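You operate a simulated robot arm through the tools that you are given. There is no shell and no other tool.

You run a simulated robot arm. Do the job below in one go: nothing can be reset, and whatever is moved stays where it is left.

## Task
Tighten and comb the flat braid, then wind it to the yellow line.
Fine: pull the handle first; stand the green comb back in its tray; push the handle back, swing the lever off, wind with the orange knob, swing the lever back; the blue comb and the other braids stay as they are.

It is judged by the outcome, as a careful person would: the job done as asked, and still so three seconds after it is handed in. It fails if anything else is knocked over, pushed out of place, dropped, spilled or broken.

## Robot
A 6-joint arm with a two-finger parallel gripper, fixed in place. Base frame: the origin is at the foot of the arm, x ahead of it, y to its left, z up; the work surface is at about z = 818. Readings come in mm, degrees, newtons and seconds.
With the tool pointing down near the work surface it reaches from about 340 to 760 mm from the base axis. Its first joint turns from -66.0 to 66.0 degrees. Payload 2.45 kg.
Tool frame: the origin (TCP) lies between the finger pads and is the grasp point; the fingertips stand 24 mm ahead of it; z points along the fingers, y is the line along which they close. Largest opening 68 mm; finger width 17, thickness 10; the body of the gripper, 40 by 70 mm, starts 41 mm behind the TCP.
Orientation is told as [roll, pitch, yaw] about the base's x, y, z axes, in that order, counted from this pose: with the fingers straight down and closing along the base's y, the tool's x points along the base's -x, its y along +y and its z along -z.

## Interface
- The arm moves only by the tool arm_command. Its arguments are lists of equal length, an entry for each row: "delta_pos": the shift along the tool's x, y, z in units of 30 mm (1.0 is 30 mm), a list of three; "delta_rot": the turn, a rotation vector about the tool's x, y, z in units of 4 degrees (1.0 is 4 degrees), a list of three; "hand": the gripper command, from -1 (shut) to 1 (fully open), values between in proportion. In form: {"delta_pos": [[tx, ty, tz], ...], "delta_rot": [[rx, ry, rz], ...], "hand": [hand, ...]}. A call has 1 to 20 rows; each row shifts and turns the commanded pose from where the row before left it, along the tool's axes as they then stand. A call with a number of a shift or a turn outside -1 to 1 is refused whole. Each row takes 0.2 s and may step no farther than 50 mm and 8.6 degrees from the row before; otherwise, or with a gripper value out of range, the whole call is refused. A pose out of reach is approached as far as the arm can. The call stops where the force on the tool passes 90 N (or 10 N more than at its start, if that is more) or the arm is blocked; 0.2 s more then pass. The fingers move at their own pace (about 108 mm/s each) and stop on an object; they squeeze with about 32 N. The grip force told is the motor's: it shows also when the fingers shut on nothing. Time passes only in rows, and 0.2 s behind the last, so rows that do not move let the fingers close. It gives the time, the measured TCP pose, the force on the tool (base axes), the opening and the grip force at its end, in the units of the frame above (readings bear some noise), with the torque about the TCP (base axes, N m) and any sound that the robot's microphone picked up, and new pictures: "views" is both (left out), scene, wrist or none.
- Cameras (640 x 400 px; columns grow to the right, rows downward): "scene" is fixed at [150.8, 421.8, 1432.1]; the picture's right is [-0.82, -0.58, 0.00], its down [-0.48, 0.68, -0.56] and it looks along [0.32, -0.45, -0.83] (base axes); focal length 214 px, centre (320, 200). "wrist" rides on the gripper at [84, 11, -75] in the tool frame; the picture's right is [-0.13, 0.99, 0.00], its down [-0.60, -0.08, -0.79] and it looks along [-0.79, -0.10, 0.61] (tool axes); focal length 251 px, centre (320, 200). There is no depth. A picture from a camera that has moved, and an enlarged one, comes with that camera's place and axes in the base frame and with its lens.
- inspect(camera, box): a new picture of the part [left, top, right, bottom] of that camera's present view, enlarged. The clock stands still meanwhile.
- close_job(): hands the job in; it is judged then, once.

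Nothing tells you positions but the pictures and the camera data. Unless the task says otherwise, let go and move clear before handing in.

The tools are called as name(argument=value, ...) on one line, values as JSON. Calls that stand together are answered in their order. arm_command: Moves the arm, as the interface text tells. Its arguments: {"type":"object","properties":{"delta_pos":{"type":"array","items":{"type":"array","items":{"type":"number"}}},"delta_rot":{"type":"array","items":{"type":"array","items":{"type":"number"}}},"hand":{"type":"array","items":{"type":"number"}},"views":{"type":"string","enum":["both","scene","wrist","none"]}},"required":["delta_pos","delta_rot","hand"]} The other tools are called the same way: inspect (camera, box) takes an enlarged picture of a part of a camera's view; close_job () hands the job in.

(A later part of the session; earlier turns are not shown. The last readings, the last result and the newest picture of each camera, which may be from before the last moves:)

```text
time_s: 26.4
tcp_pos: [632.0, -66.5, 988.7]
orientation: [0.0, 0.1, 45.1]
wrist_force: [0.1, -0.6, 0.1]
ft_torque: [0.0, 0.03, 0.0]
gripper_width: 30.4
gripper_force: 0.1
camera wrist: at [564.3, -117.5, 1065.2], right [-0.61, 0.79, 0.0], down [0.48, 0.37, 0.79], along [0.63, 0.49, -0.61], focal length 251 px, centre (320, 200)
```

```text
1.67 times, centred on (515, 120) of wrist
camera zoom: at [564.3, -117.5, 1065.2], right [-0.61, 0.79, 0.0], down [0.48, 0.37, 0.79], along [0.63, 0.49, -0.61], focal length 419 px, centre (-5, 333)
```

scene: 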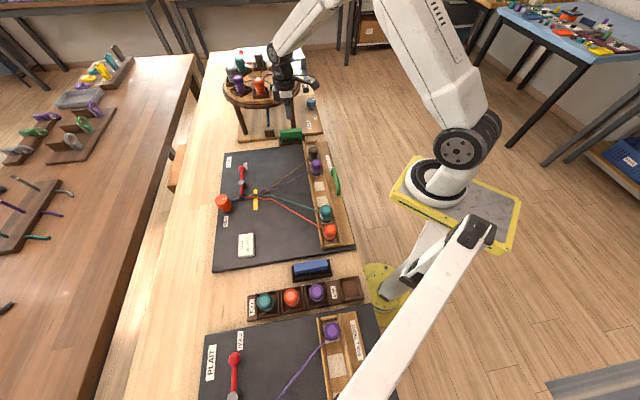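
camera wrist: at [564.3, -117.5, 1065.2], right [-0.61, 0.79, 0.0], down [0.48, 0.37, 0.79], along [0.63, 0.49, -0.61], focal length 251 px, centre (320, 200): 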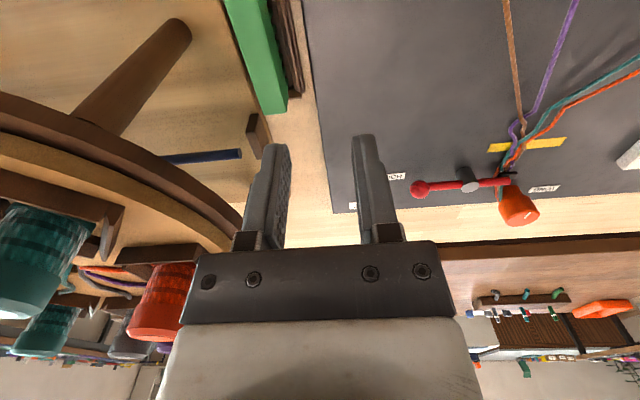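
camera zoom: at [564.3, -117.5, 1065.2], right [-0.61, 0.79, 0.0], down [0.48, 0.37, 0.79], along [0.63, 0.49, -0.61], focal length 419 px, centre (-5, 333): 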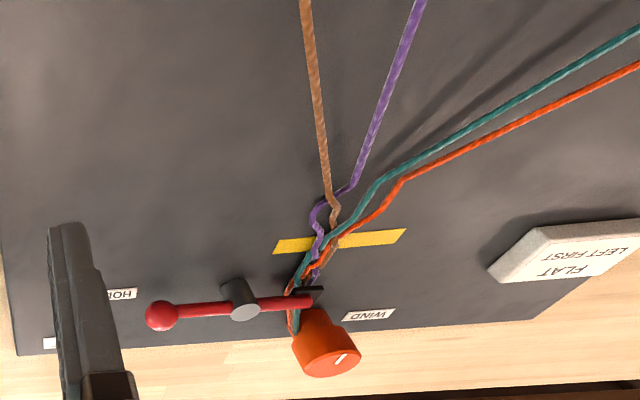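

The comb's top is ~22 mm thick and ~90 mm long, at about (666, −101), top z≈857. The round stand's rim passes about 50 mm from it. I'll check how the wrist housing sits relative to that rim before descending.

inspect(camera="scene", box=[210, 30, 370, 150])

inspect(camera="wrist", box=[0, 60, 300, 400])

```text
3.33 times, centred on (290, 90) of scene
camera zoom: at [150.8, 421.8, 1432.1], right [-0.82, -0.58, 0.0], down [-0.48, 0.68, -0.56], along [0.32, -0.45, -0.83], focal length 715 px, centre (420, 567)
```

zoom: 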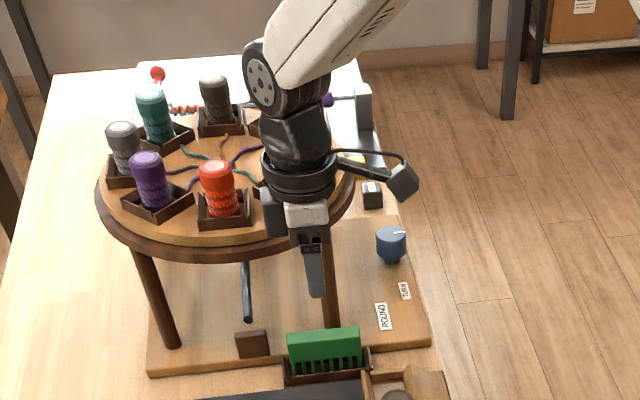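

```text
1.18 times, centred on (150, 230) of wrist
camera zoom: at [564.3, -117.5, 1065.2], right [-0.61, 0.79, 0.0], down [0.48, 0.37, 0.79], along [0.63, 0.49, -0.61], focal length 296 px, centre (520, 165)
```

zoom: 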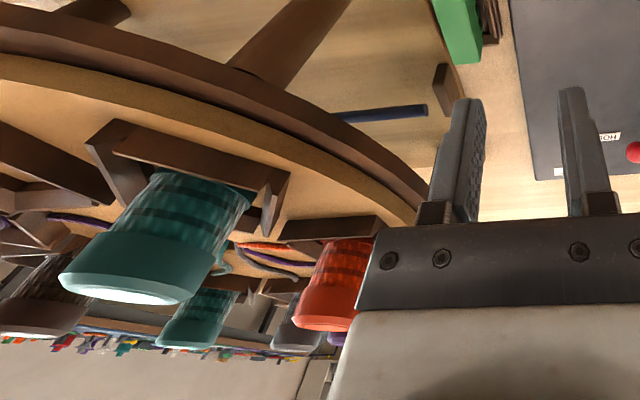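

The wrist is straight above the gripper, and I make the gripper body's clearance to the stand rim about 15 mm if I grip slightly toward the near end of the comb. I'll shift over the comb, open to 40 mm, and descend partway to check.

arm_command(delta_pos=[[0.11, -0.54, 0], [0.11, -0.53, 0], [0.11, -0.53, 0], [0, 0, 0.8], [0, 0, 0.8], [0, 0, 0]], delta_rot=[[0, 0, 0], [0, 0, 0], [0, 0, 0], [0, 0, 0], [0, 0, 0], [0, 0, 0]], hand=[0.18, 0.18, 0.18, 0.18, 0.18, 0.18])

inspect(camera="wrist", box=[220, 0, 420, 160])

inspect(camera="scene", box=[220, 40, 360, 150])

```text
time_s: 27.8
tcp_pos: [659.9, -107.3, 941.7]
orientation: [-0.1, 0.0, 45.2]
wrist_force: [1.1, 0.5, 0.2]
ft_torque: [0.0, -0.01, -0.02]
gripper_width: 39.9
gripper_force: 0.2
camera wrist: at [591.3, -159.1, 1017.4], right [-0.61, 0.79, 0.0], down [0.48, 0.37, 0.79], along [0.63, 0.48, -0.61], focal length 251 px, centre (320, 200)
```

scene: 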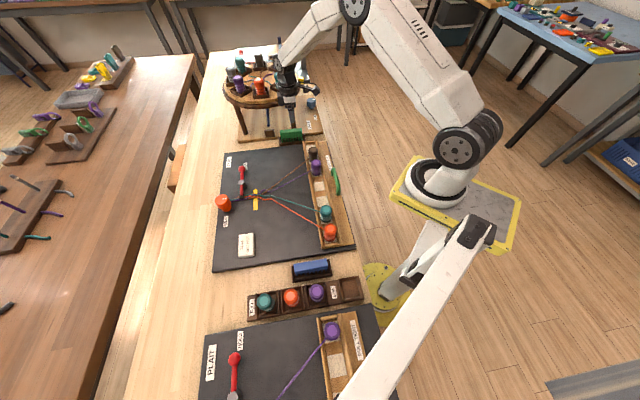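
wrist: 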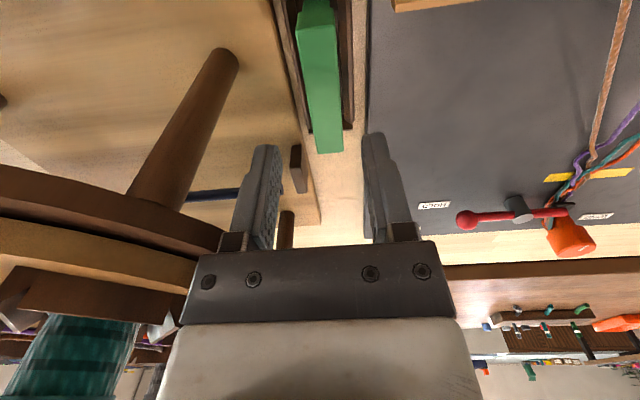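

```text
2.50 times, centred on (320, 80) of wrist
camera zoom: at [591.3, -159.1, 1017.4], right [-0.61, 0.79, 0.0], down [0.48, 0.37, 0.79], along [0.63, 0.48, -0.61], focal length 629 px, centre (320, 500)
```

zoom: 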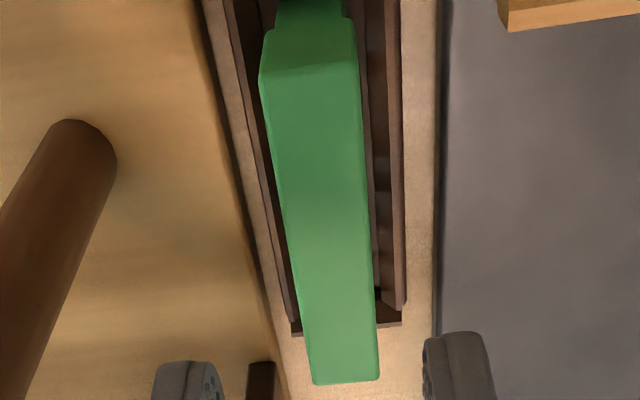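

```text
3.64 times, centred on (290, 95) of scene
camera zoom: at [150.9, 421.8, 1432.1], right [-0.82, -0.58, 0.0], down [-0.48, 0.68, -0.56], along [0.32, -0.45, -0.83], focal length 780 px, centre (429, 582)
```

zoom: 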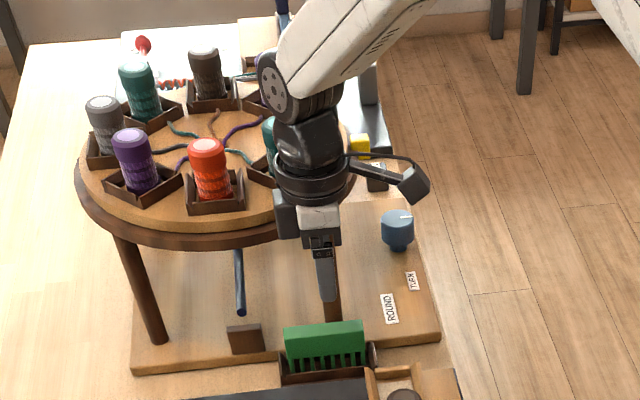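

The comb is centred between the fingers with a small offset, and the gripper body clears the stand's rim. I'll descend in two stages.

arm_command(delta_pos=[[0, 0.083, 0.5], [0, 0, 0.5], [0, 0, 0.4], [0, 0, 0]], delta_rot=[[0, 0, 0], [0, 0, 0], [0, 0, 0], [0, 0, 0]], hand=[0.18, 0.18, 0.18, 0.18])

inspect(camera="wrist", box=[220, 20, 420, 200])

inspect(camera="scene", box=[220, 50, 340, 150])

```text
time_s: 28.8
tcp_pos: [657.5, -105.6, 898.8]
orientation: [0.0, -0.1, 45.1]
wrist_force: [1.1, -0.4, 0.3]
ft_torque: [-0.01, 0.04, 0.0]
gripper_width: 40.3
gripper_force: 0.0
camera wrist: at [589.6, -156.5, 975.3], right [-0.61, 0.79, 0.0], down [0.48, 0.37, 0.79], along [0.63, 0.48, -0.61], focal length 251 px, centre (320, 200)
```

scene: 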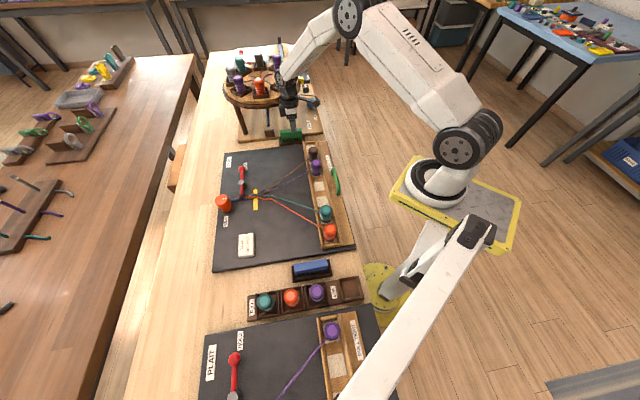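
wrist: 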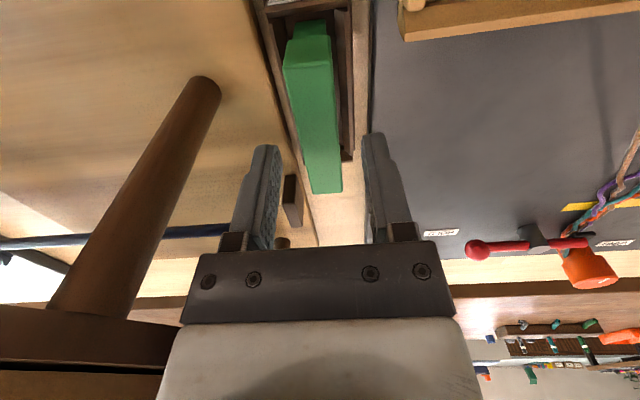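

```text
2.22 times, centred on (320, 110) of wrist
camera zoom: at [589.6, -156.5, 975.3], right [-0.61, 0.79, 0.0], down [0.48, 0.37, 0.79], along [0.63, 0.48, -0.61], focal length 559 px, centre (320, 400)
```

zoom: 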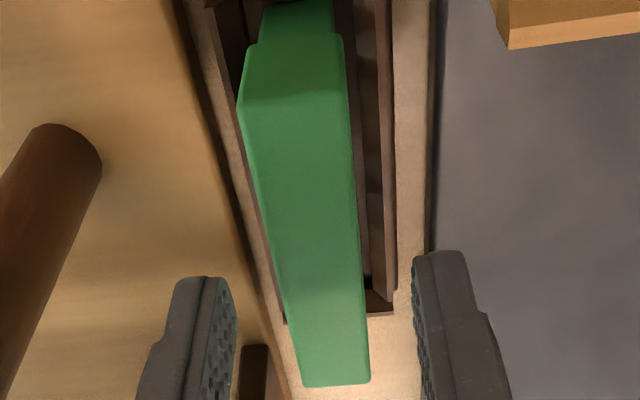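

```text
4.00 times, centred on (280, 100) of scene
camera zoom: at [150.8, 421.8, 1432.1], right [-0.82, -0.58, 0.0], down [-0.48, 0.68, -0.56], along [0.32, -0.45, -0.83], focal length 858 px, centre (480, 600)
```

zoom: 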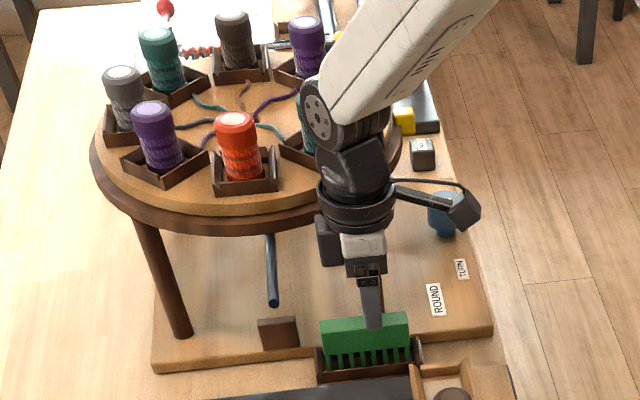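

arm_command(delta_pos=[[0, 0, 0.45], [0, 0, 0.45], [0, 0, 0.36], [0, 0, 0]], delta_rot=[[0, 0, 0], [0, 0, 0], [0, 0, 0], [0, 0, 0]], hand=[0.18, 0.18, 0.18, 0.18])

inspect(camera="wrist", box=[220, 60, 420, 260])

inspect(camera="scene", box=[250, 80, 330, 150])

```text
time_s: 29.8
tcp_pos: [657.5, -105.1, 861.7]
orientation: [0.0, 0.0, 45.2]
wrist_force: [-0.5, 0.8, 0.3]
ft_torque: [0.02, 0.0, 0.0]
gripper_width: 40.2
gripper_force: 0.0
camera wrist: at [589.6, -156.5, 936.9], right [-0.61, 0.79, 0.0], down [0.48, 0.37, 0.79], along [0.63, 0.48, -0.61], focal length 251 px, centre (320, 200)
```

scene: 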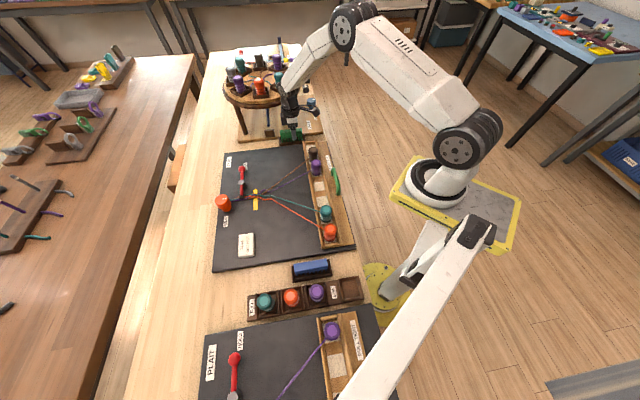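
wrist: 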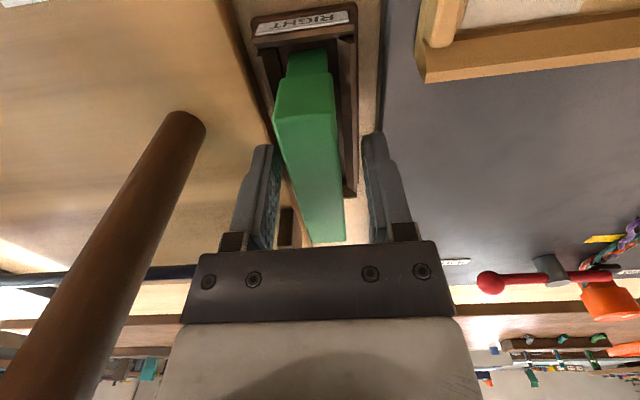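

```text
2.00 times, centred on (320, 160) of wrist
camera zoom: at [589.6, -156.5, 936.9], right [-0.61, 0.79, 0.0], down [0.48, 0.37, 0.79], along [0.63, 0.48, -0.61], focal length 503 px, centre (320, 280)
```

zoom: 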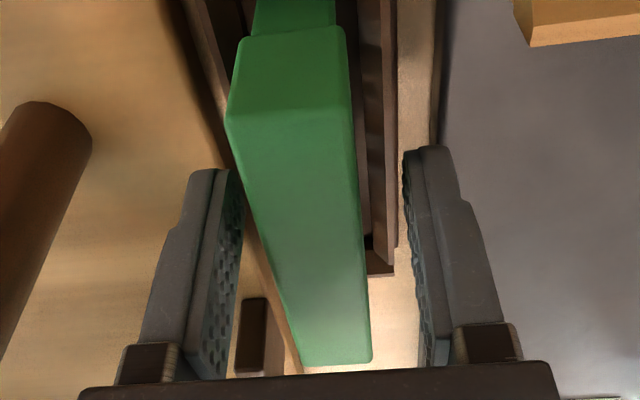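

```text
5.71 times, centred on (290, 115) of scene
camera zoom: at [150.8, 421.8, 1432.1], right [-0.82, -0.58, 0.0], down [-0.48, 0.68, -0.56], along [0.32, -0.45, -0.83], focal length 1226 px, centre (491, 686)
```

zoom: 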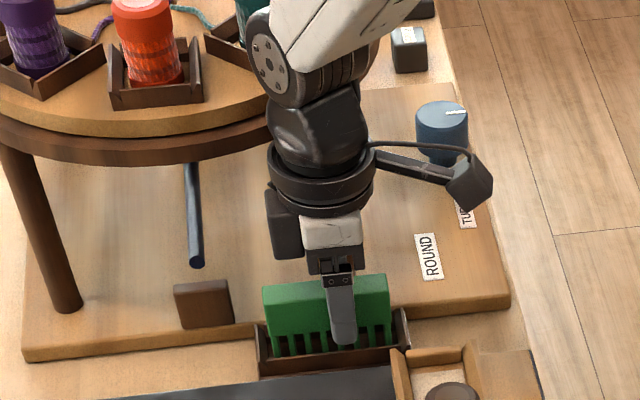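

The comb's body is between the fingers and the tips are above the tray walls. Closing.

arm_command(delta_pos=[[0, 0, 0], [0, 0, 0], [0, 0, 0]], delta_rot=[[0, 0, 0], [0, 0, 0], [0, 0, 0]], hand=[-1, -1, -1], views="wrist")

inspect(camera="wrist", box=[220, 60, 420, 260])

```text
time_s: 30.6
tcp_pos: [657.2, -103.8, 861.5]
orientation: [0.0, 0.0, 45.1]
wrist_force: [0.0, -0.2, -0.6]
ft_torque: [-0.01, -0.03, 0.03]
gripper_width: 21.4
gripper_force: 31.7
camera wrist: at [589.5, -156.5, 937.0], right [-0.61, 0.79, 0.0], down [0.48, 0.37, 0.79], along [0.63, 0.48, -0.61], focal length 251 px, centre (320, 200)
```

wrist: 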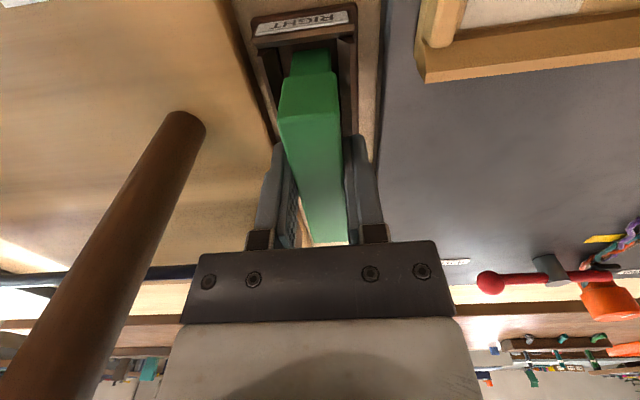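

```text
2.00 times, centred on (320, 160) of wrist
camera zoom: at [589.5, -156.5, 937.0], right [-0.61, 0.79, 0.0], down [0.48, 0.37, 0.79], along [0.63, 0.48, -0.61], focal length 503 px, centre (320, 280)
```

zoom: 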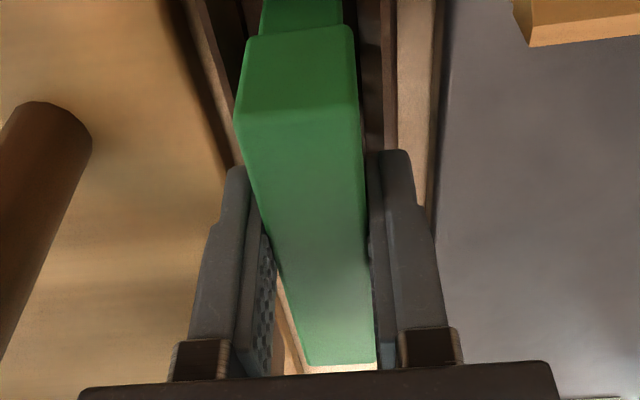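

The comb is held at 21.4 mm. Lifting straight up and checking it hangs level.

arm_command(delta_pos=[[0, 0, -0.3], [0, 0, -0.6], [0, 0, -0.8], [0, 0, -0.8], [0, 0, 0]], delta_rot=[[0, 0, 0], [0, 0, 0], [0, 0, 0], [0, 0, 0], [0, 0, 0]], hand=[-1, -1, -1, -1, -1])

inspect(camera="scene", box=[250, 70, 330, 150])

inspect(camera="wrist", box=[220, 0, 420, 260])

```text
time_s: 31.8
tcp_pos: [657.6, -102.8, 936.8]
orientation: [0.0, 0.0, 45.1]
wrist_force: [-1.2, -0.6, -1.1]
ft_torque: [0.01, 0.03, 0.01]
gripper_width: 21.6
gripper_force: 31.8
camera wrist: at [589.9, -155.6, 1012.2], right [-0.61, 0.79, 0.0], down [0.48, 0.37, 0.79], along [0.63, 0.48, -0.61], focal length 251 px, centre (320, 200)
```

scene: 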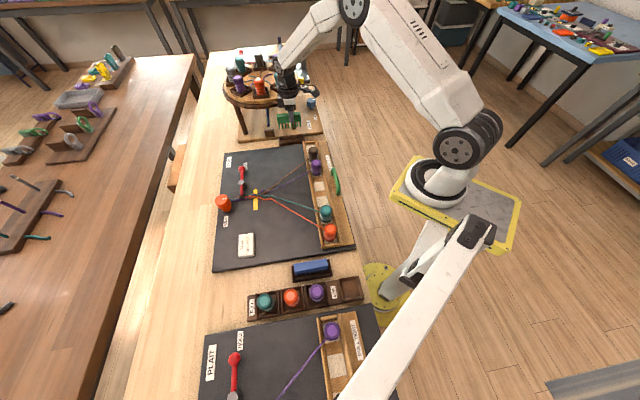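
wrist: 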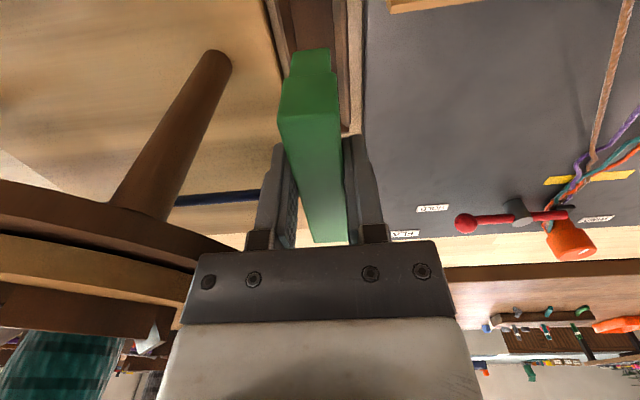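

```text
5.00 times, centred on (290, 110) of scene
camera zoom: at [150.9, 421.8, 1432.1], right [-0.82, -0.58, 0.0], down [-0.48, 0.68, -0.56], along [0.32, -0.45, -0.83], focal length 1072 px, centre (470, 650)
```

zoom: 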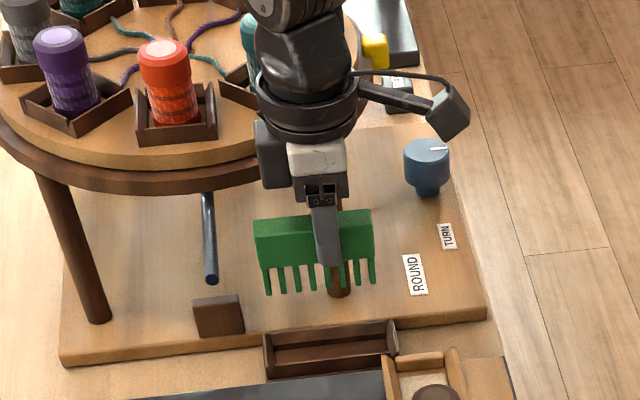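

```text
1.54 times, centred on (320, 130) of wrist
camera zoom: at [589.9, -155.6, 1012.2], right [-0.61, 0.79, 0.0], down [0.48, 0.37, 0.79], along [0.63, 0.48, -0.61], focal length 387 px, centre (320, 308)
```

zoom: 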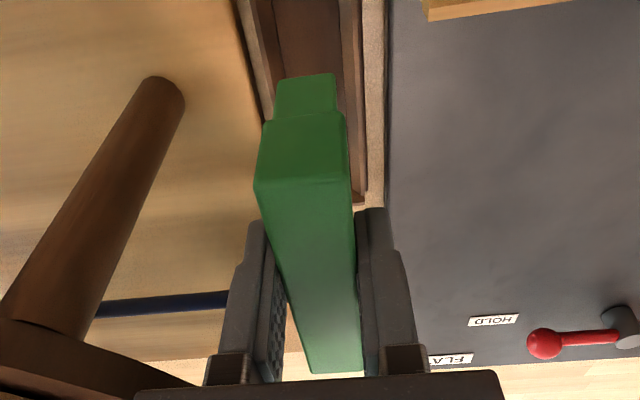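

The comb hangs level and the tray is empty and undisturbed. I'll zoom to measure the teeth length before taking it to the strands.

inspect(camera="scene", box=[275, 108, 335, 148])

inspect(camera="scene", box=[215, 155, 295, 205])

inspect(camera="scene", box=[230, 150, 350, 250])

```text
10.00 times, centred on (305, 128) of scene
camera zoom: at [150.9, 421.8, 1432.1], right [-0.82, -0.58, 0.0], down [-0.48, 0.68, -0.56], along [0.32, -0.45, -0.83], focal length 2145 px, centre (470, 920)
```

zoom: 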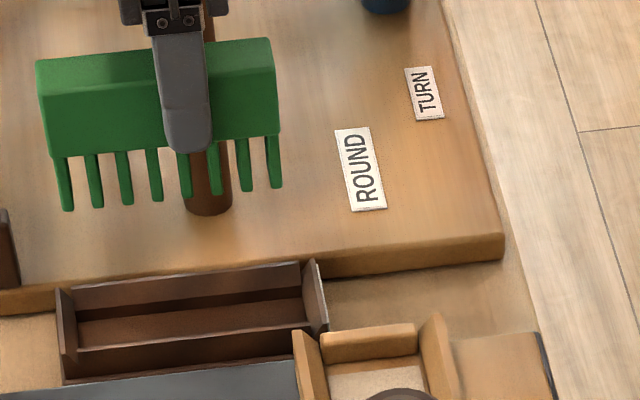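

```text
8.00 times, centred on (255, 180) of scene
camera zoom: at [150.9, 421.8, 1432.1], right [-0.82, -0.58, 0.0], down [-0.48, 0.68, -0.56], along [0.32, -0.45, -0.83], focal length 1716 px, centre (840, 360)
```

zoom: 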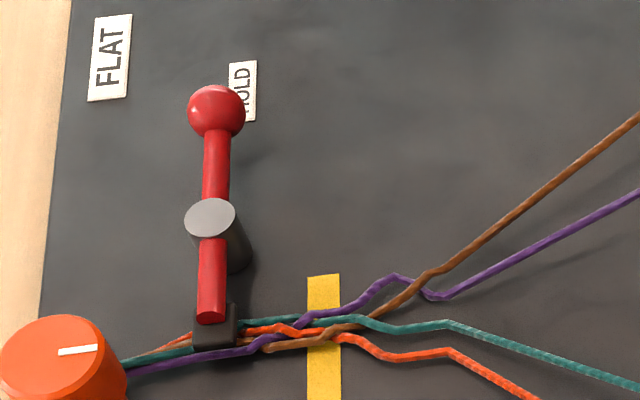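

```text
4.00 times, centred on (290, 200) of scene
camera zoom: at [150.9, 421.8, 1432.1], right [-0.82, -0.58, 0.0], down [-0.48, 0.68, -0.56], along [0.32, -0.45, -0.83], focal length 858 px, centre (440, 200)
```

zoom: 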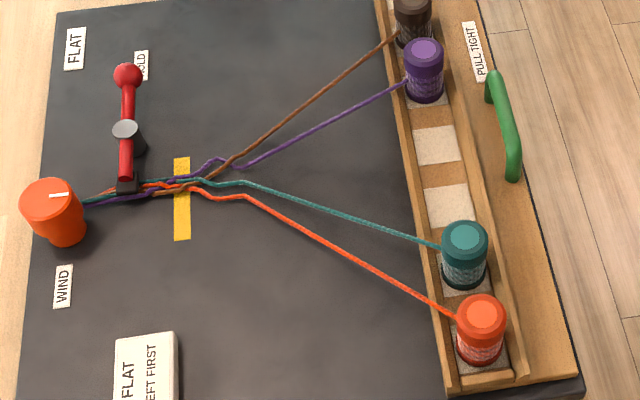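

The comb has 8 plate teeth reaching ~55 mm below the TCP, and the board top is near z≈819. I'll raise it and move to a spot beside the braid for a closer look at the strands before inserting it.

arm_command(delta_pos=[[0, 0, -0.9], [0, 0, -0.9], [0, 0.85, 0], [0, 0.85, 0], [0, 0.85, 0], [0, 0.85, 0], [0, 0.85, 0], [0, 0.85, 0], [0, 0.85, 0], [0, 0, 0]], delta_rot=[[0, 0, 0], [0, 0, 0], [0, 0, 0], [0, 0, 0], [0, 0, 0], [0, 0, 0], [0, 0, 0], [0, 0, 0], [0, 0, 0], [0, 0, 0]], hand=[-1, -1, -1, -1, -1, -1, -1, -1, -1, -1])

inspect(camera="wrist", box=[320, 0, 580, 200])

inspect(camera="wrist", box=[340, 80, 460, 200])

```text
time_s: 34.0
tcp_pos: [529.4, 21.9, 991.6]
orientation: [0.0, 0.1, 45.1]
wrist_force: [0.0, 0.3, 0.0]
ft_torque: [-0.01, -0.02, 0.01]
gripper_width: 21.4
gripper_force: 32.2
camera wrist: at [462.4, -30.0, 1066.7], right [-0.61, 0.79, 0.0], down [0.48, 0.37, 0.79], along [0.63, 0.48, -0.61], focal length 251 px, centre (320, 200)
```

scene: 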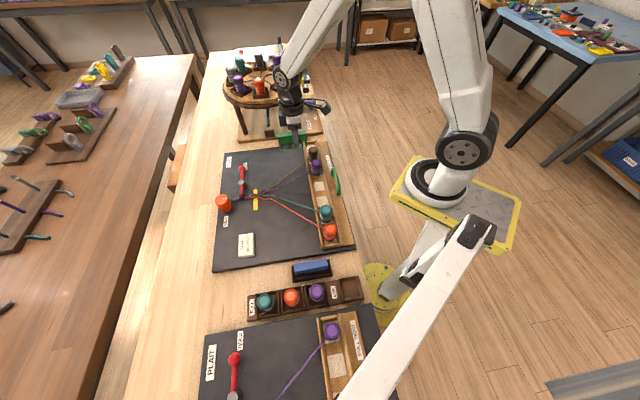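
wrist: 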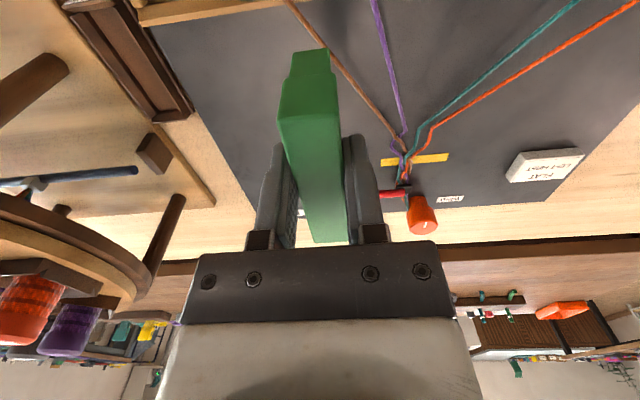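

```text
2.00 times, centred on (450, 100) of wrist
camera zoom: at [462.4, -30.0, 1066.7], right [-0.61, 0.79, 0.0], down [0.48, 0.37, 0.79], along [0.63, 0.48, -0.61], focal length 503 px, centre (60, 400)
```

zoom: 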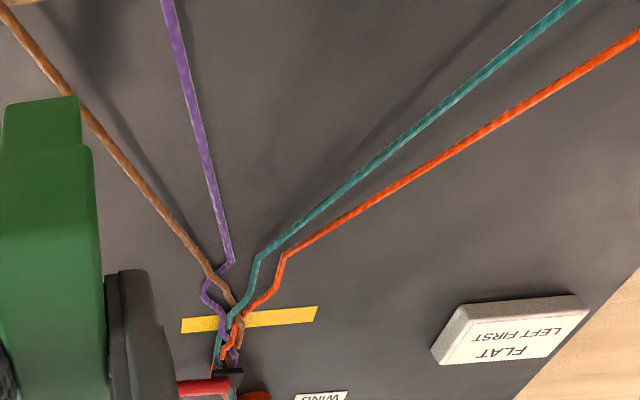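

```text
3.33 times, centred on (400, 140) of wrist
camera zoom: at [462.4, -30.0, 1066.7], right [-0.61, 0.79, 0.0], down [0.48, 0.37, 0.79], along [0.63, 0.48, -0.61], focal length 838 px, centre (53, 400)
```

zoom: 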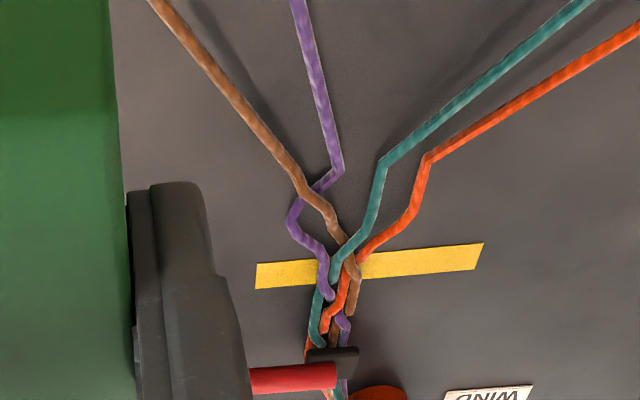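

The close view shows the four strands spreading from bends at about e2≈500 (board axes), with the yellow line at ~554 and the braid axis at e1≈−263. I'll rotate the comb crosswise to the strands, then move it above the gap just behind the bends.

arm_command(delta_pos=[[0, 0, 0], [0, 0, 0], [0, 0, 0], [0, 0, 0], [0, 0, 0], [0, 0, 0], [0, 0, 0], [0, 0, 0], [0, 0, 0], [0, 0, 0], [0, 0, 0], [0, 0, 0], [0, 0, 0], [0, 0, 0], [0, 0, 0], [0, 0, 0], [0, 0, 0], [0, 0, 0], [0, 0, 0], [0, 0, 0]], delta_rot=[[0, 0, 1], [0, 0, 1], [0, 0, 1], [0, 0, 1], [0, 0, 1], [0, 0, 1], [0, 0, 1], [0, 0, 1], [0, 0, 1], [0, 0, 1], [0, 0, 1], [0, 0, 1], [0, 0, 1], [0, 0, 1], [0, 0, 1], [0, 0, 1], [0, 0, 1], [0, 0, 1], [0, 0, 1], [0, 0, 1]], hand=[-1, -1, -1, -1, -1, -1, -1, -1, -1, -1, -1, -1, -1, -1, -1, -1, -1, -1, -1, -1], views="none")

arm_command(delta_pos=[[0, 0, 0], [0, 0, 0], [0, 0, 0], [0.9, 0.78, 0], [0.9, 0.78, 0], [0.9, 0.78, 0], [0.9, 0.78, 0], [0, 0, 0]], delta_rot=[[0, 0, 0.8417], [0, 0, 0.8417], [0, 0, 0.8417], [0, 0, 0], [0, 0, 0], [0, 0, 0], [0, 0, 0], [0, 0, 0]], hand=[-1, -1, -1, -1, -1, -1, -1, -1])

inspect(camera="wrist", box=[200, 0, 440, 200])

inspect(camera="scene", box=[215, 120, 335, 210])

```text
time_s: 38.2
tcp_pos: [530.2, 20.7, 991.3]
orientation: [0.0, 0.0, -35.0]
wrist_force: [0.0, -0.6, -0.6]
ft_torque: [0.02, -0.02, 0.03]
gripper_width: 21.7
gripper_force: 32.0
```

```text
time_s: 40.0
tcp_pos: [520.9, 165.8, 990.4]
orientation: [0.0, -0.1, -45.1]
wrist_force: [0.8, 0.1, -0.6]
ft_torque: [0.0, 0.0, -0.02]
gripper_width: 21.1
gripper_force: 32.3
camera wrist: at [468.3, 231.9, 1066.3], right [0.79, 0.61, 0.0], down [0.37, -0.48, 0.79], along [0.48, -0.63, -0.61], focal length 251 px, centre (320, 200)
```

scene: 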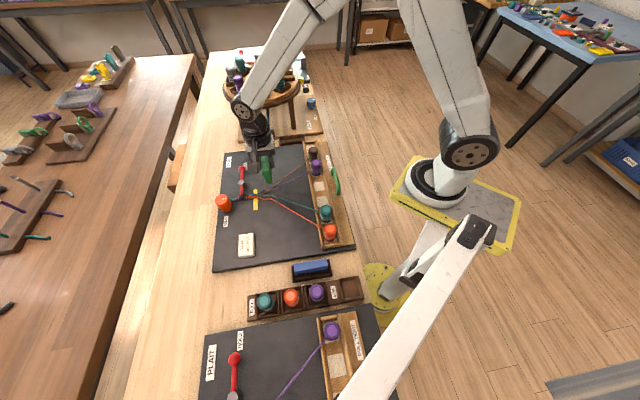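
wrist: 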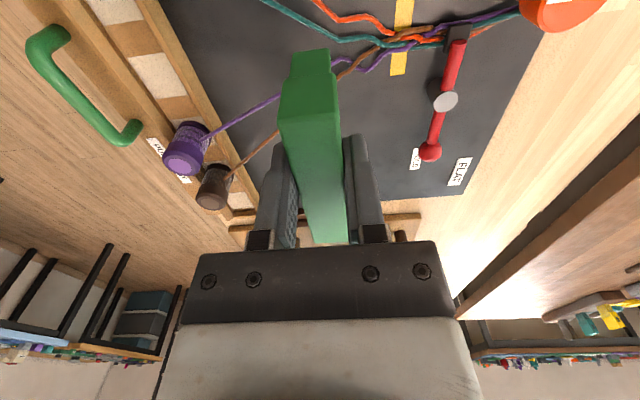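

```text
2.00 times, centred on (320, 100) of wrist
camera zoom: at [468.3, 231.9, 1066.3], right [0.79, 0.61, 0.0], down [0.37, -0.48, 0.79], along [0.48, -0.63, -0.61], focal length 503 px, centre (320, 400)
```

zoom: 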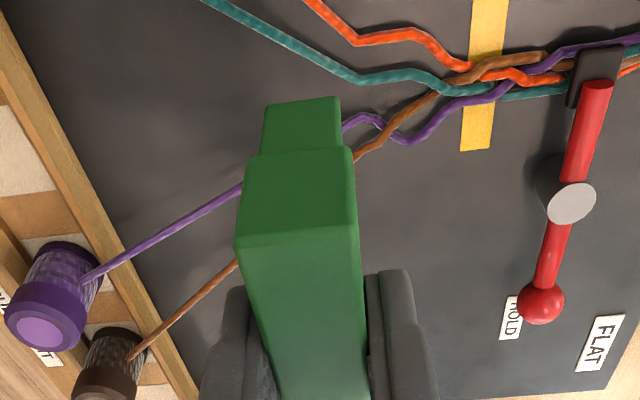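

```text
4.44 times, centred on (275, 165) of scene
camera zoom: at [150.8, 421.8, 1432.1], right [-0.82, -0.58, 0.0], down [-0.48, 0.68, -0.56], along [0.32, -0.45, -0.83], focal length 953 px, centre (520, 356)
```

zoom: 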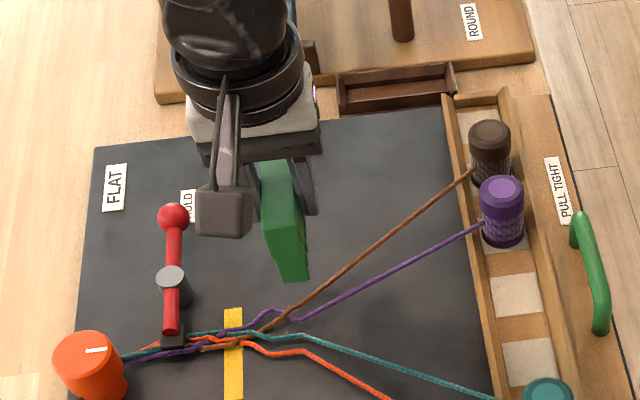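

The comb is crosswise and centred on the strands. I'll nudge it toward the bends, descend to just above the strands, and look.

arm_command(delta_pos=[[0, 0.117, 0.5], [0, 0, 0.8], [0, 0, 0.8], [0, 0, 0.8], [0, 0, 0]], delta_rot=[[0, 0, 0], [0, 0, 0], [0, 0, 0], [0, 0, 0], [0, 0, 0]], hand=[-1, -1, -1, -1, -1])

inspect(camera="wrist", box=[200, 0, 440, 200])

inspect(camera="scene", box=[225, 150, 305, 210])

```text
time_s: 41.2
tcp_pos: [522.4, 165.7, 903.0]
orientation: [0.0, 0.0, -45.0]
wrist_force: [-0.5, -0.4, 0.6]
ft_torque: [0.05, -0.02, -0.01]
gripper_width: 21.3
gripper_force: 31.7
camera wrist: at [470.5, 232.5, 978.9], right [0.79, 0.61, 0.0], down [0.37, -0.48, 0.79], along [0.48, -0.63, -0.61], focal length 251 px, centre (320, 200)
```

scene: 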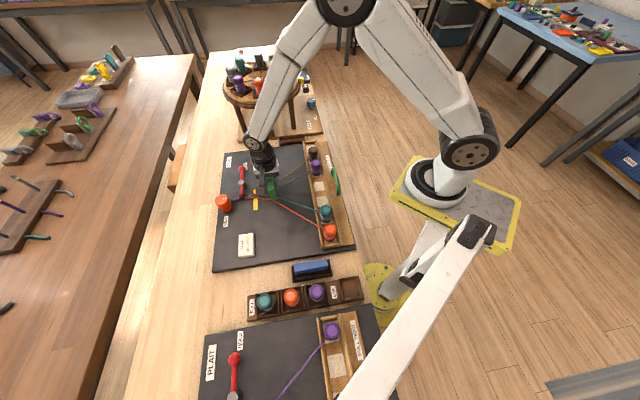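
wrist: 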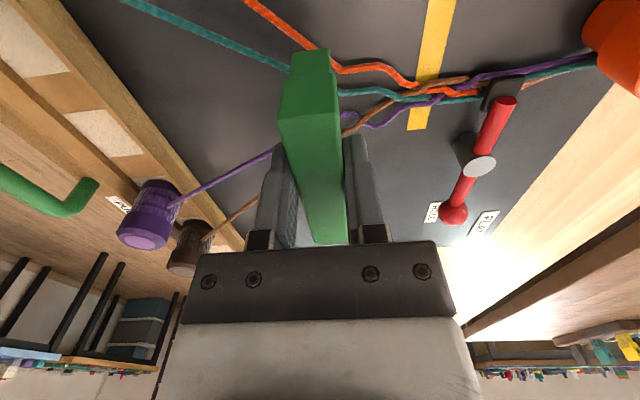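

```text
2.00 times, centred on (320, 100) of wrist
camera zoom: at [470.5, 232.5, 978.9], right [0.79, 0.61, 0.0], down [0.37, -0.48, 0.79], along [0.48, -0.63, -0.61], focal length 503 px, centre (320, 400)
```

zoom: 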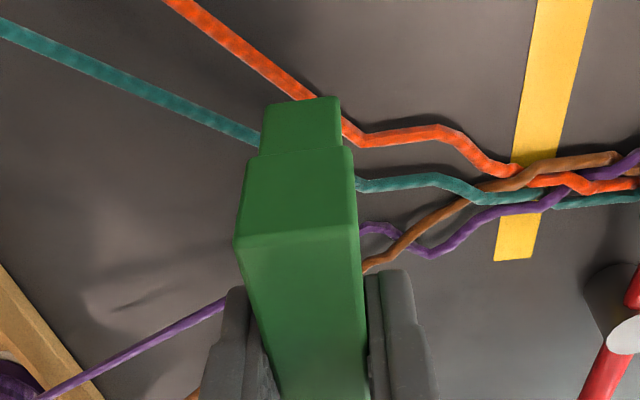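

```text
6.67 times, centred on (265, 180) of scene
camera zoom: at [150.9, 421.8, 1432.1], right [-0.82, -0.58, 0.0], down [-0.48, 0.68, -0.56], along [0.32, -0.45, -0.83], focal length 1430 px, centre (687, 333)
```

zoom: 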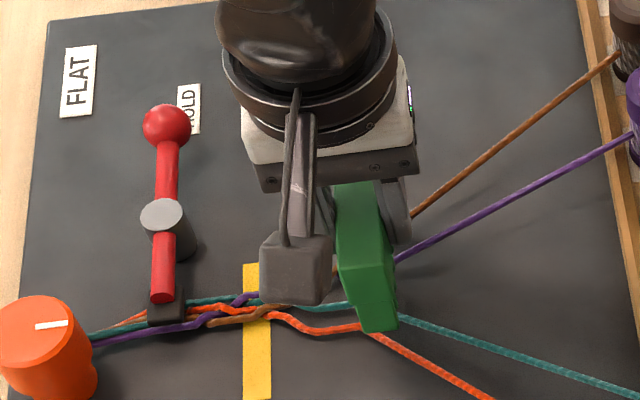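

Teeth bottoms are ~58 mm below the TCP, so they reach the board at TCP z≈878. I'll descend slowly through the strands, watching the force.

arm_command(delta_pos=[[0.083, 0, 0.2], [0, 0, 0.2], [0, 0, 0.2], [0, 0, 0]], delta_rot=[[0, 0, 0], [0, 0, 0], [0, 0, 0], [0, 0, 0]], hand=[-1, -1, -1, -1], views="wrist")

inspect(camera="wrist", box=[200, 0, 440, 200])

inspect(camera="scene", box=[225, 150, 305, 210])

```text
time_s: 42.2
tcp_pos: [520.7, 168.0, 885.8]
orientation: [0.0, 0.0, -45.0]
wrist_force: [-0.6, 0.1, -1.5]
ft_torque: [-0.02, -0.03, 0.01]
gripper_width: 21.5
gripper_force: 31.9
camera wrist: at [469.3, 234.8, 961.1], right [0.79, 0.61, 0.0], down [0.37, -0.48, 0.79], along [0.48, -0.63, -0.61], focal length 251 px, centre (320, 200)
```

wrist: 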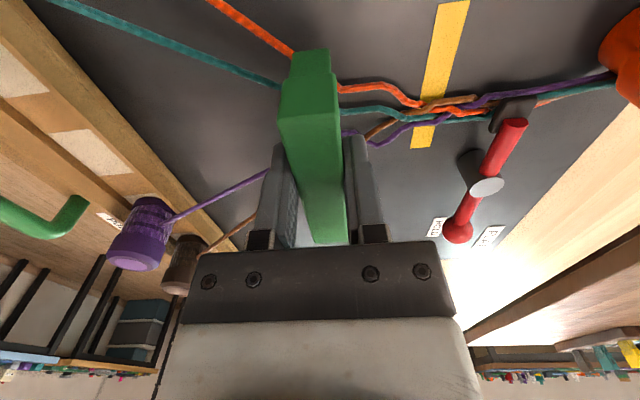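

```text
2.00 times, centred on (320, 100) of wrist
camera zoom: at [469.3, 234.8, 961.1], right [0.79, 0.61, 0.0], down [0.37, -0.48, 0.79], along [0.48, -0.63, -0.61], focal length 503 px, centre (320, 400)
```

zoom: 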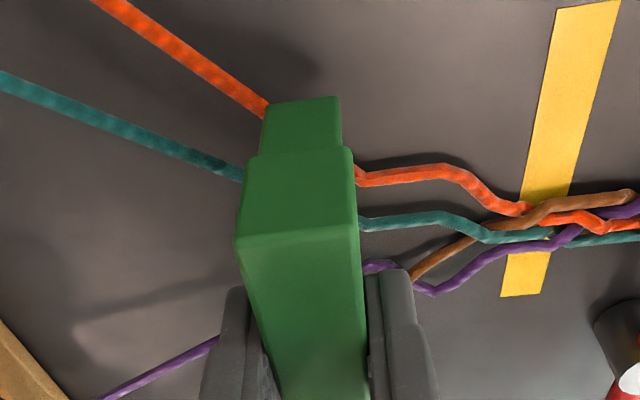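

```text
6.67 times, centred on (265, 180) of scene
camera zoom: at [150.9, 421.8, 1432.1], right [-0.82, -0.58, 0.0], down [-0.48, 0.68, -0.56], along [0.32, -0.45, -0.83], focal length 1430 px, centre (687, 333)
```

zoom: 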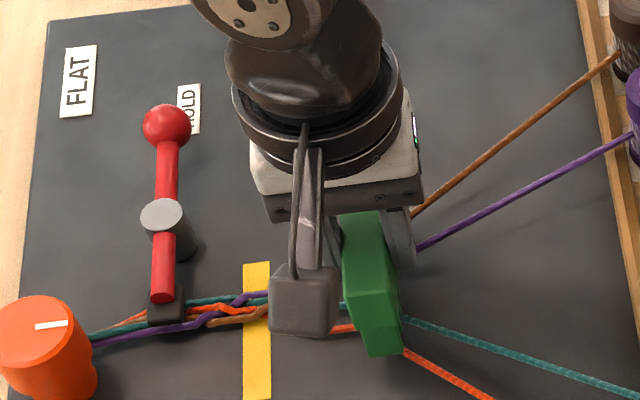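

arm_command(delta_pos=[[0, 0, 0.07], [0, 0, 0.07], [0, 0, 0]], delta_rot=[[0, 0, 0], [0, 0, 0], [0, 0, 0]], hand=[-1, -1, -1], views="none")

arm_command(delta_pos=[[0, 0, 0.06], [0, 0, 0]], delta_rot=[[0, 0, 0], [0, 0, 0]], hand=[-1, -1], views="none")

inspect(camera="wrist", box=[200, 0, 440, 200])

inspect(camera="scene", box=[225, 150, 305, 210])

```text
time_s: 43.0
tcp_pos: [521.6, 168.0, 881.8]
orientation: [0.0, 0.0, -45.0]
wrist_force: [0.1, 0.0, -0.8]
ft_torque: [0.01, 0.0, 0.0]
gripper_width: 21.2
gripper_force: 31.5
```

```text
time_s: 43.6
tcp_pos: [521.0, 168.2, 879.5]
orientation: [0.0, 0.0, -45.0]
wrist_force: [-0.5, 0.0, -0.4]
ft_torque: [0.01, -0.01, -0.01]
gripper_width: 21.2
gripper_force: 31.7
```

```text
2.00 times, centred on (320, 100) of wrist
camera zoom: at [469.0, 235.0, 955.5], right [0.79, 0.61, 0.0], down [0.37, -0.48, 0.79], along [0.48, -0.63, -0.61], focal length 503 px, centre (320, 400)
```

zoom: 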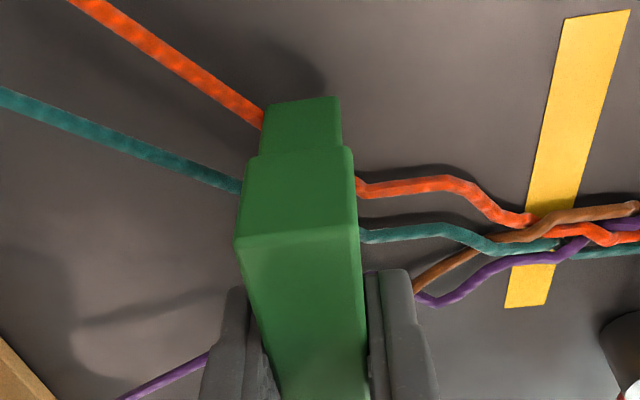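

```text
6.67 times, centred on (265, 180) of scene
camera zoom: at [150.9, 421.8, 1432.1], right [-0.82, -0.58, 0.0], down [-0.48, 0.68, -0.56], along [0.32, -0.45, -0.83], focal length 1430 px, centre (687, 333)
```

zoom: 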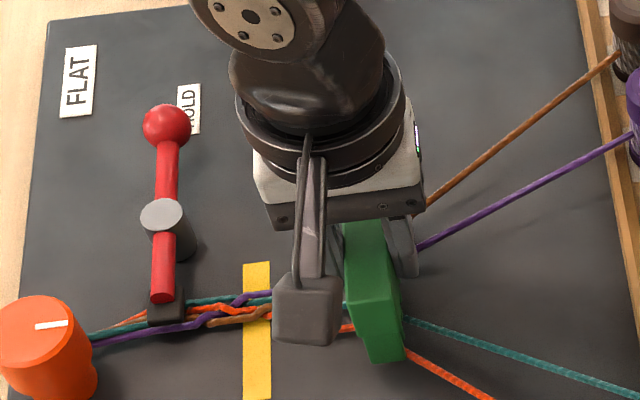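

arm_command(delta_pos=[[0, 0, 0.06], [0, 0, 0]], delta_rot=[[0, 0, 0], [0, 0, 0]], hand=[-1, -1], views="none")

arm_command(delta_pos=[[0, 0, 0.06], [0, 0, 0]], delta_rot=[[0, 0, 0], [0, 0, 0]], hand=[-1, -1], views="none")

inspect(camera="wrist", box=[200, 0, 440, 200])

```text
time_s: 44.2
tcp_pos: [520.4, 167.6, 878.7]
orientation: [0.0, -0.1, -45.0]
wrist_force: [0.6, 0.5, -0.2]
ft_torque: [0.0, -0.01, 0.01]
gripper_width: 21.1
gripper_force: 31.8
```

```text
time_s: 44.8
tcp_pos: [521.3, 168.7, 877.5]
orientation: [0.0, 0.1, -45.0]
wrist_force: [-0.1, 0.5, 0.1]
ft_torque: [0.0, -0.02, -0.02]
gripper_width: 21.2
gripper_force: 32.6
```

```text
2.00 times, centred on (320, 100) of wrist
camera zoom: at [469.0, 235.1, 951.8], right [0.79, 0.61, 0.0], down [0.37, -0.48, 0.79], along [0.48, -0.63, -0.61], focal length 503 px, centre (320, 400)
```

zoom: 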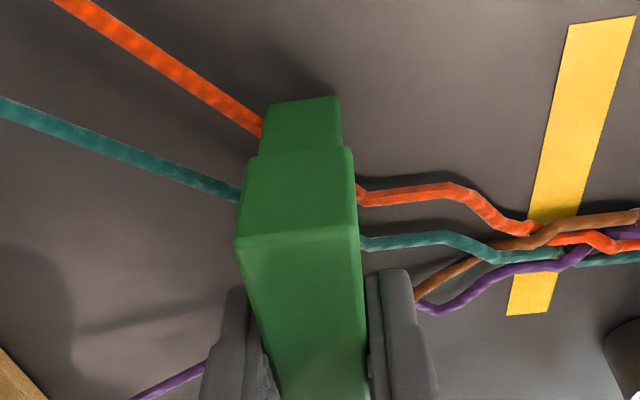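

arm_command(delta_pos=[[0, 0, 0.06], [0, 0, 0]], delta_rot=[[0, 0, 0], [0, 0, 0]], hand=[-1, -1], views="none")

arm_command(delta_pos=[[0, 0, 0.06], [0, 0, 0]], delta_rot=[[0, 0, 0], [0, 0, 0]], hand=[-1, -1], views="none")

inspect(camera="wrist", box=[200, 0, 440, 200])

inspect(camera="scene", box=[255, 160, 305, 200])

```text
time_s: 45.4
tcp_pos: [520.0, 168.4, 873.7]
orientation: [0.0, 0.1, -45.0]
wrist_force: [-0.3, 0.1, 0.7]
ft_torque: [-0.01, -0.02, 0.02]
gripper_width: 21.3
gripper_force: 32.4
```

```text
time_s: 46.0
tcp_pos: [520.6, 167.7, 873.5]
orientation: [0.0, -0.1, -45.0]
wrist_force: [-0.2, -0.3, 0.1]
ft_torque: [-0.01, -0.01, 0.0]
gripper_width: 21.2
gripper_force: 32.1
```

```text
2.00 times, centred on (320, 100) of wrist
camera zoom: at [469.0, 235.2, 948.4], right [0.79, 0.61, 0.0], down [0.37, -0.48, 0.79], along [0.48, -0.63, -0.61], focal length 503 px, centre (320, 400)
```

zoom: 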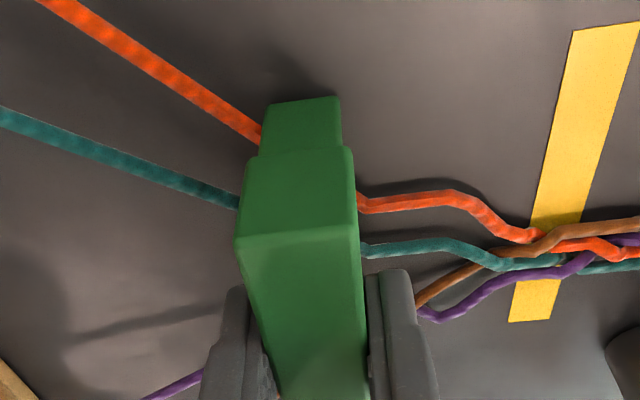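

```text
10.00 times, centred on (280, 180) of scene
camera zoom: at [150.9, 421.8, 1432.1], right [-0.82, -0.58, 0.0], down [-0.48, 0.68, -0.56], along [0.32, -0.45, -0.83], focal length 2145 px, centre (720, 400)
```

zoom: 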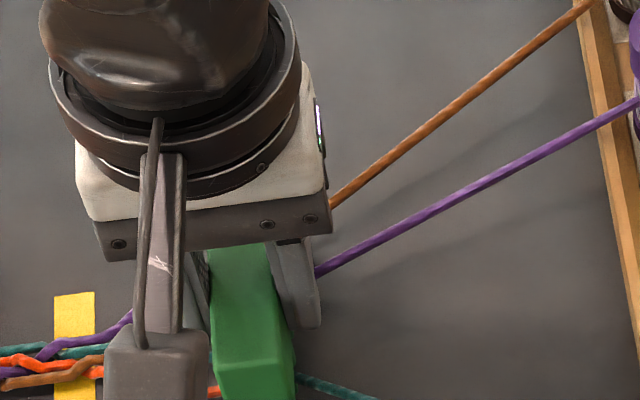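

arm_command(delta_pos=[[0, 0, 0.05], [0, 0, 0]], delta_rot=[[0, 0, 0], [0, 0, 0]], hand=[-1, -1], views="none")

arm_command(delta_pos=[[0, 0, 0.05], [0, 0, 0]], delta_rot=[[0, 0, 0], [0, 0, 0]], hand=[-1, -1], views="none")

arm_command(delta_pos=[[0, 0, 0.05], [0, 0, 0]], delta_rot=[[0, 0, 0], [0, 0, 0]], hand=[-1, -1], views="none")

inspect(camera="wrist", box=[200, 0, 440, 200])

```text
time_s: 46.6
tcp_pos: [520.7, 167.7, 870.7]
orientation: [0.0, 0.0, -45.0]
wrist_force: [-0.3, 0.2, 0.7]
ft_torque: [-0.06, 0.0, -0.03]
gripper_width: 21.5
gripper_force: 31.8
```

```text
time_s: 47.2
tcp_pos: [521.0, 167.9, 870.1]
orientation: [0.0, -0.2, -44.9]
wrist_force: [-6.0, -4.0, 24.7]
ft_torque: [-0.14, 0.26, -0.02]
gripper_width: 21.3
gripper_force: 31.9
```

```text
time_s: 47.8
tcp_pos: [521.1, 167.7, 868.8]
orientation: [0.1, -0.1, -45.0]
wrist_force: [-3.8, -0.9, 25.2]
ft_torque: [-0.15, 0.15, -0.03]
gripper_width: 21.6
gripper_force: 31.5
```

```text
2.00 times, centred on (320, 100) of wrist
camera zoom: at [469.4, 235.4, 944.3], right [0.79, 0.61, 0.0], down [0.37, -0.48, 0.79], along [0.48, -0.63, -0.61], focal length 503 px, centre (320, 400)
```

zoom: 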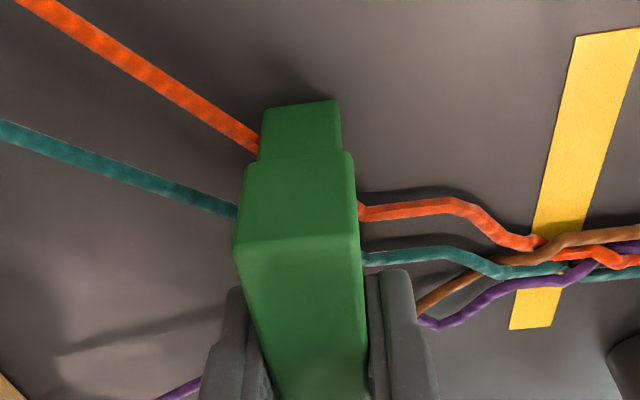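

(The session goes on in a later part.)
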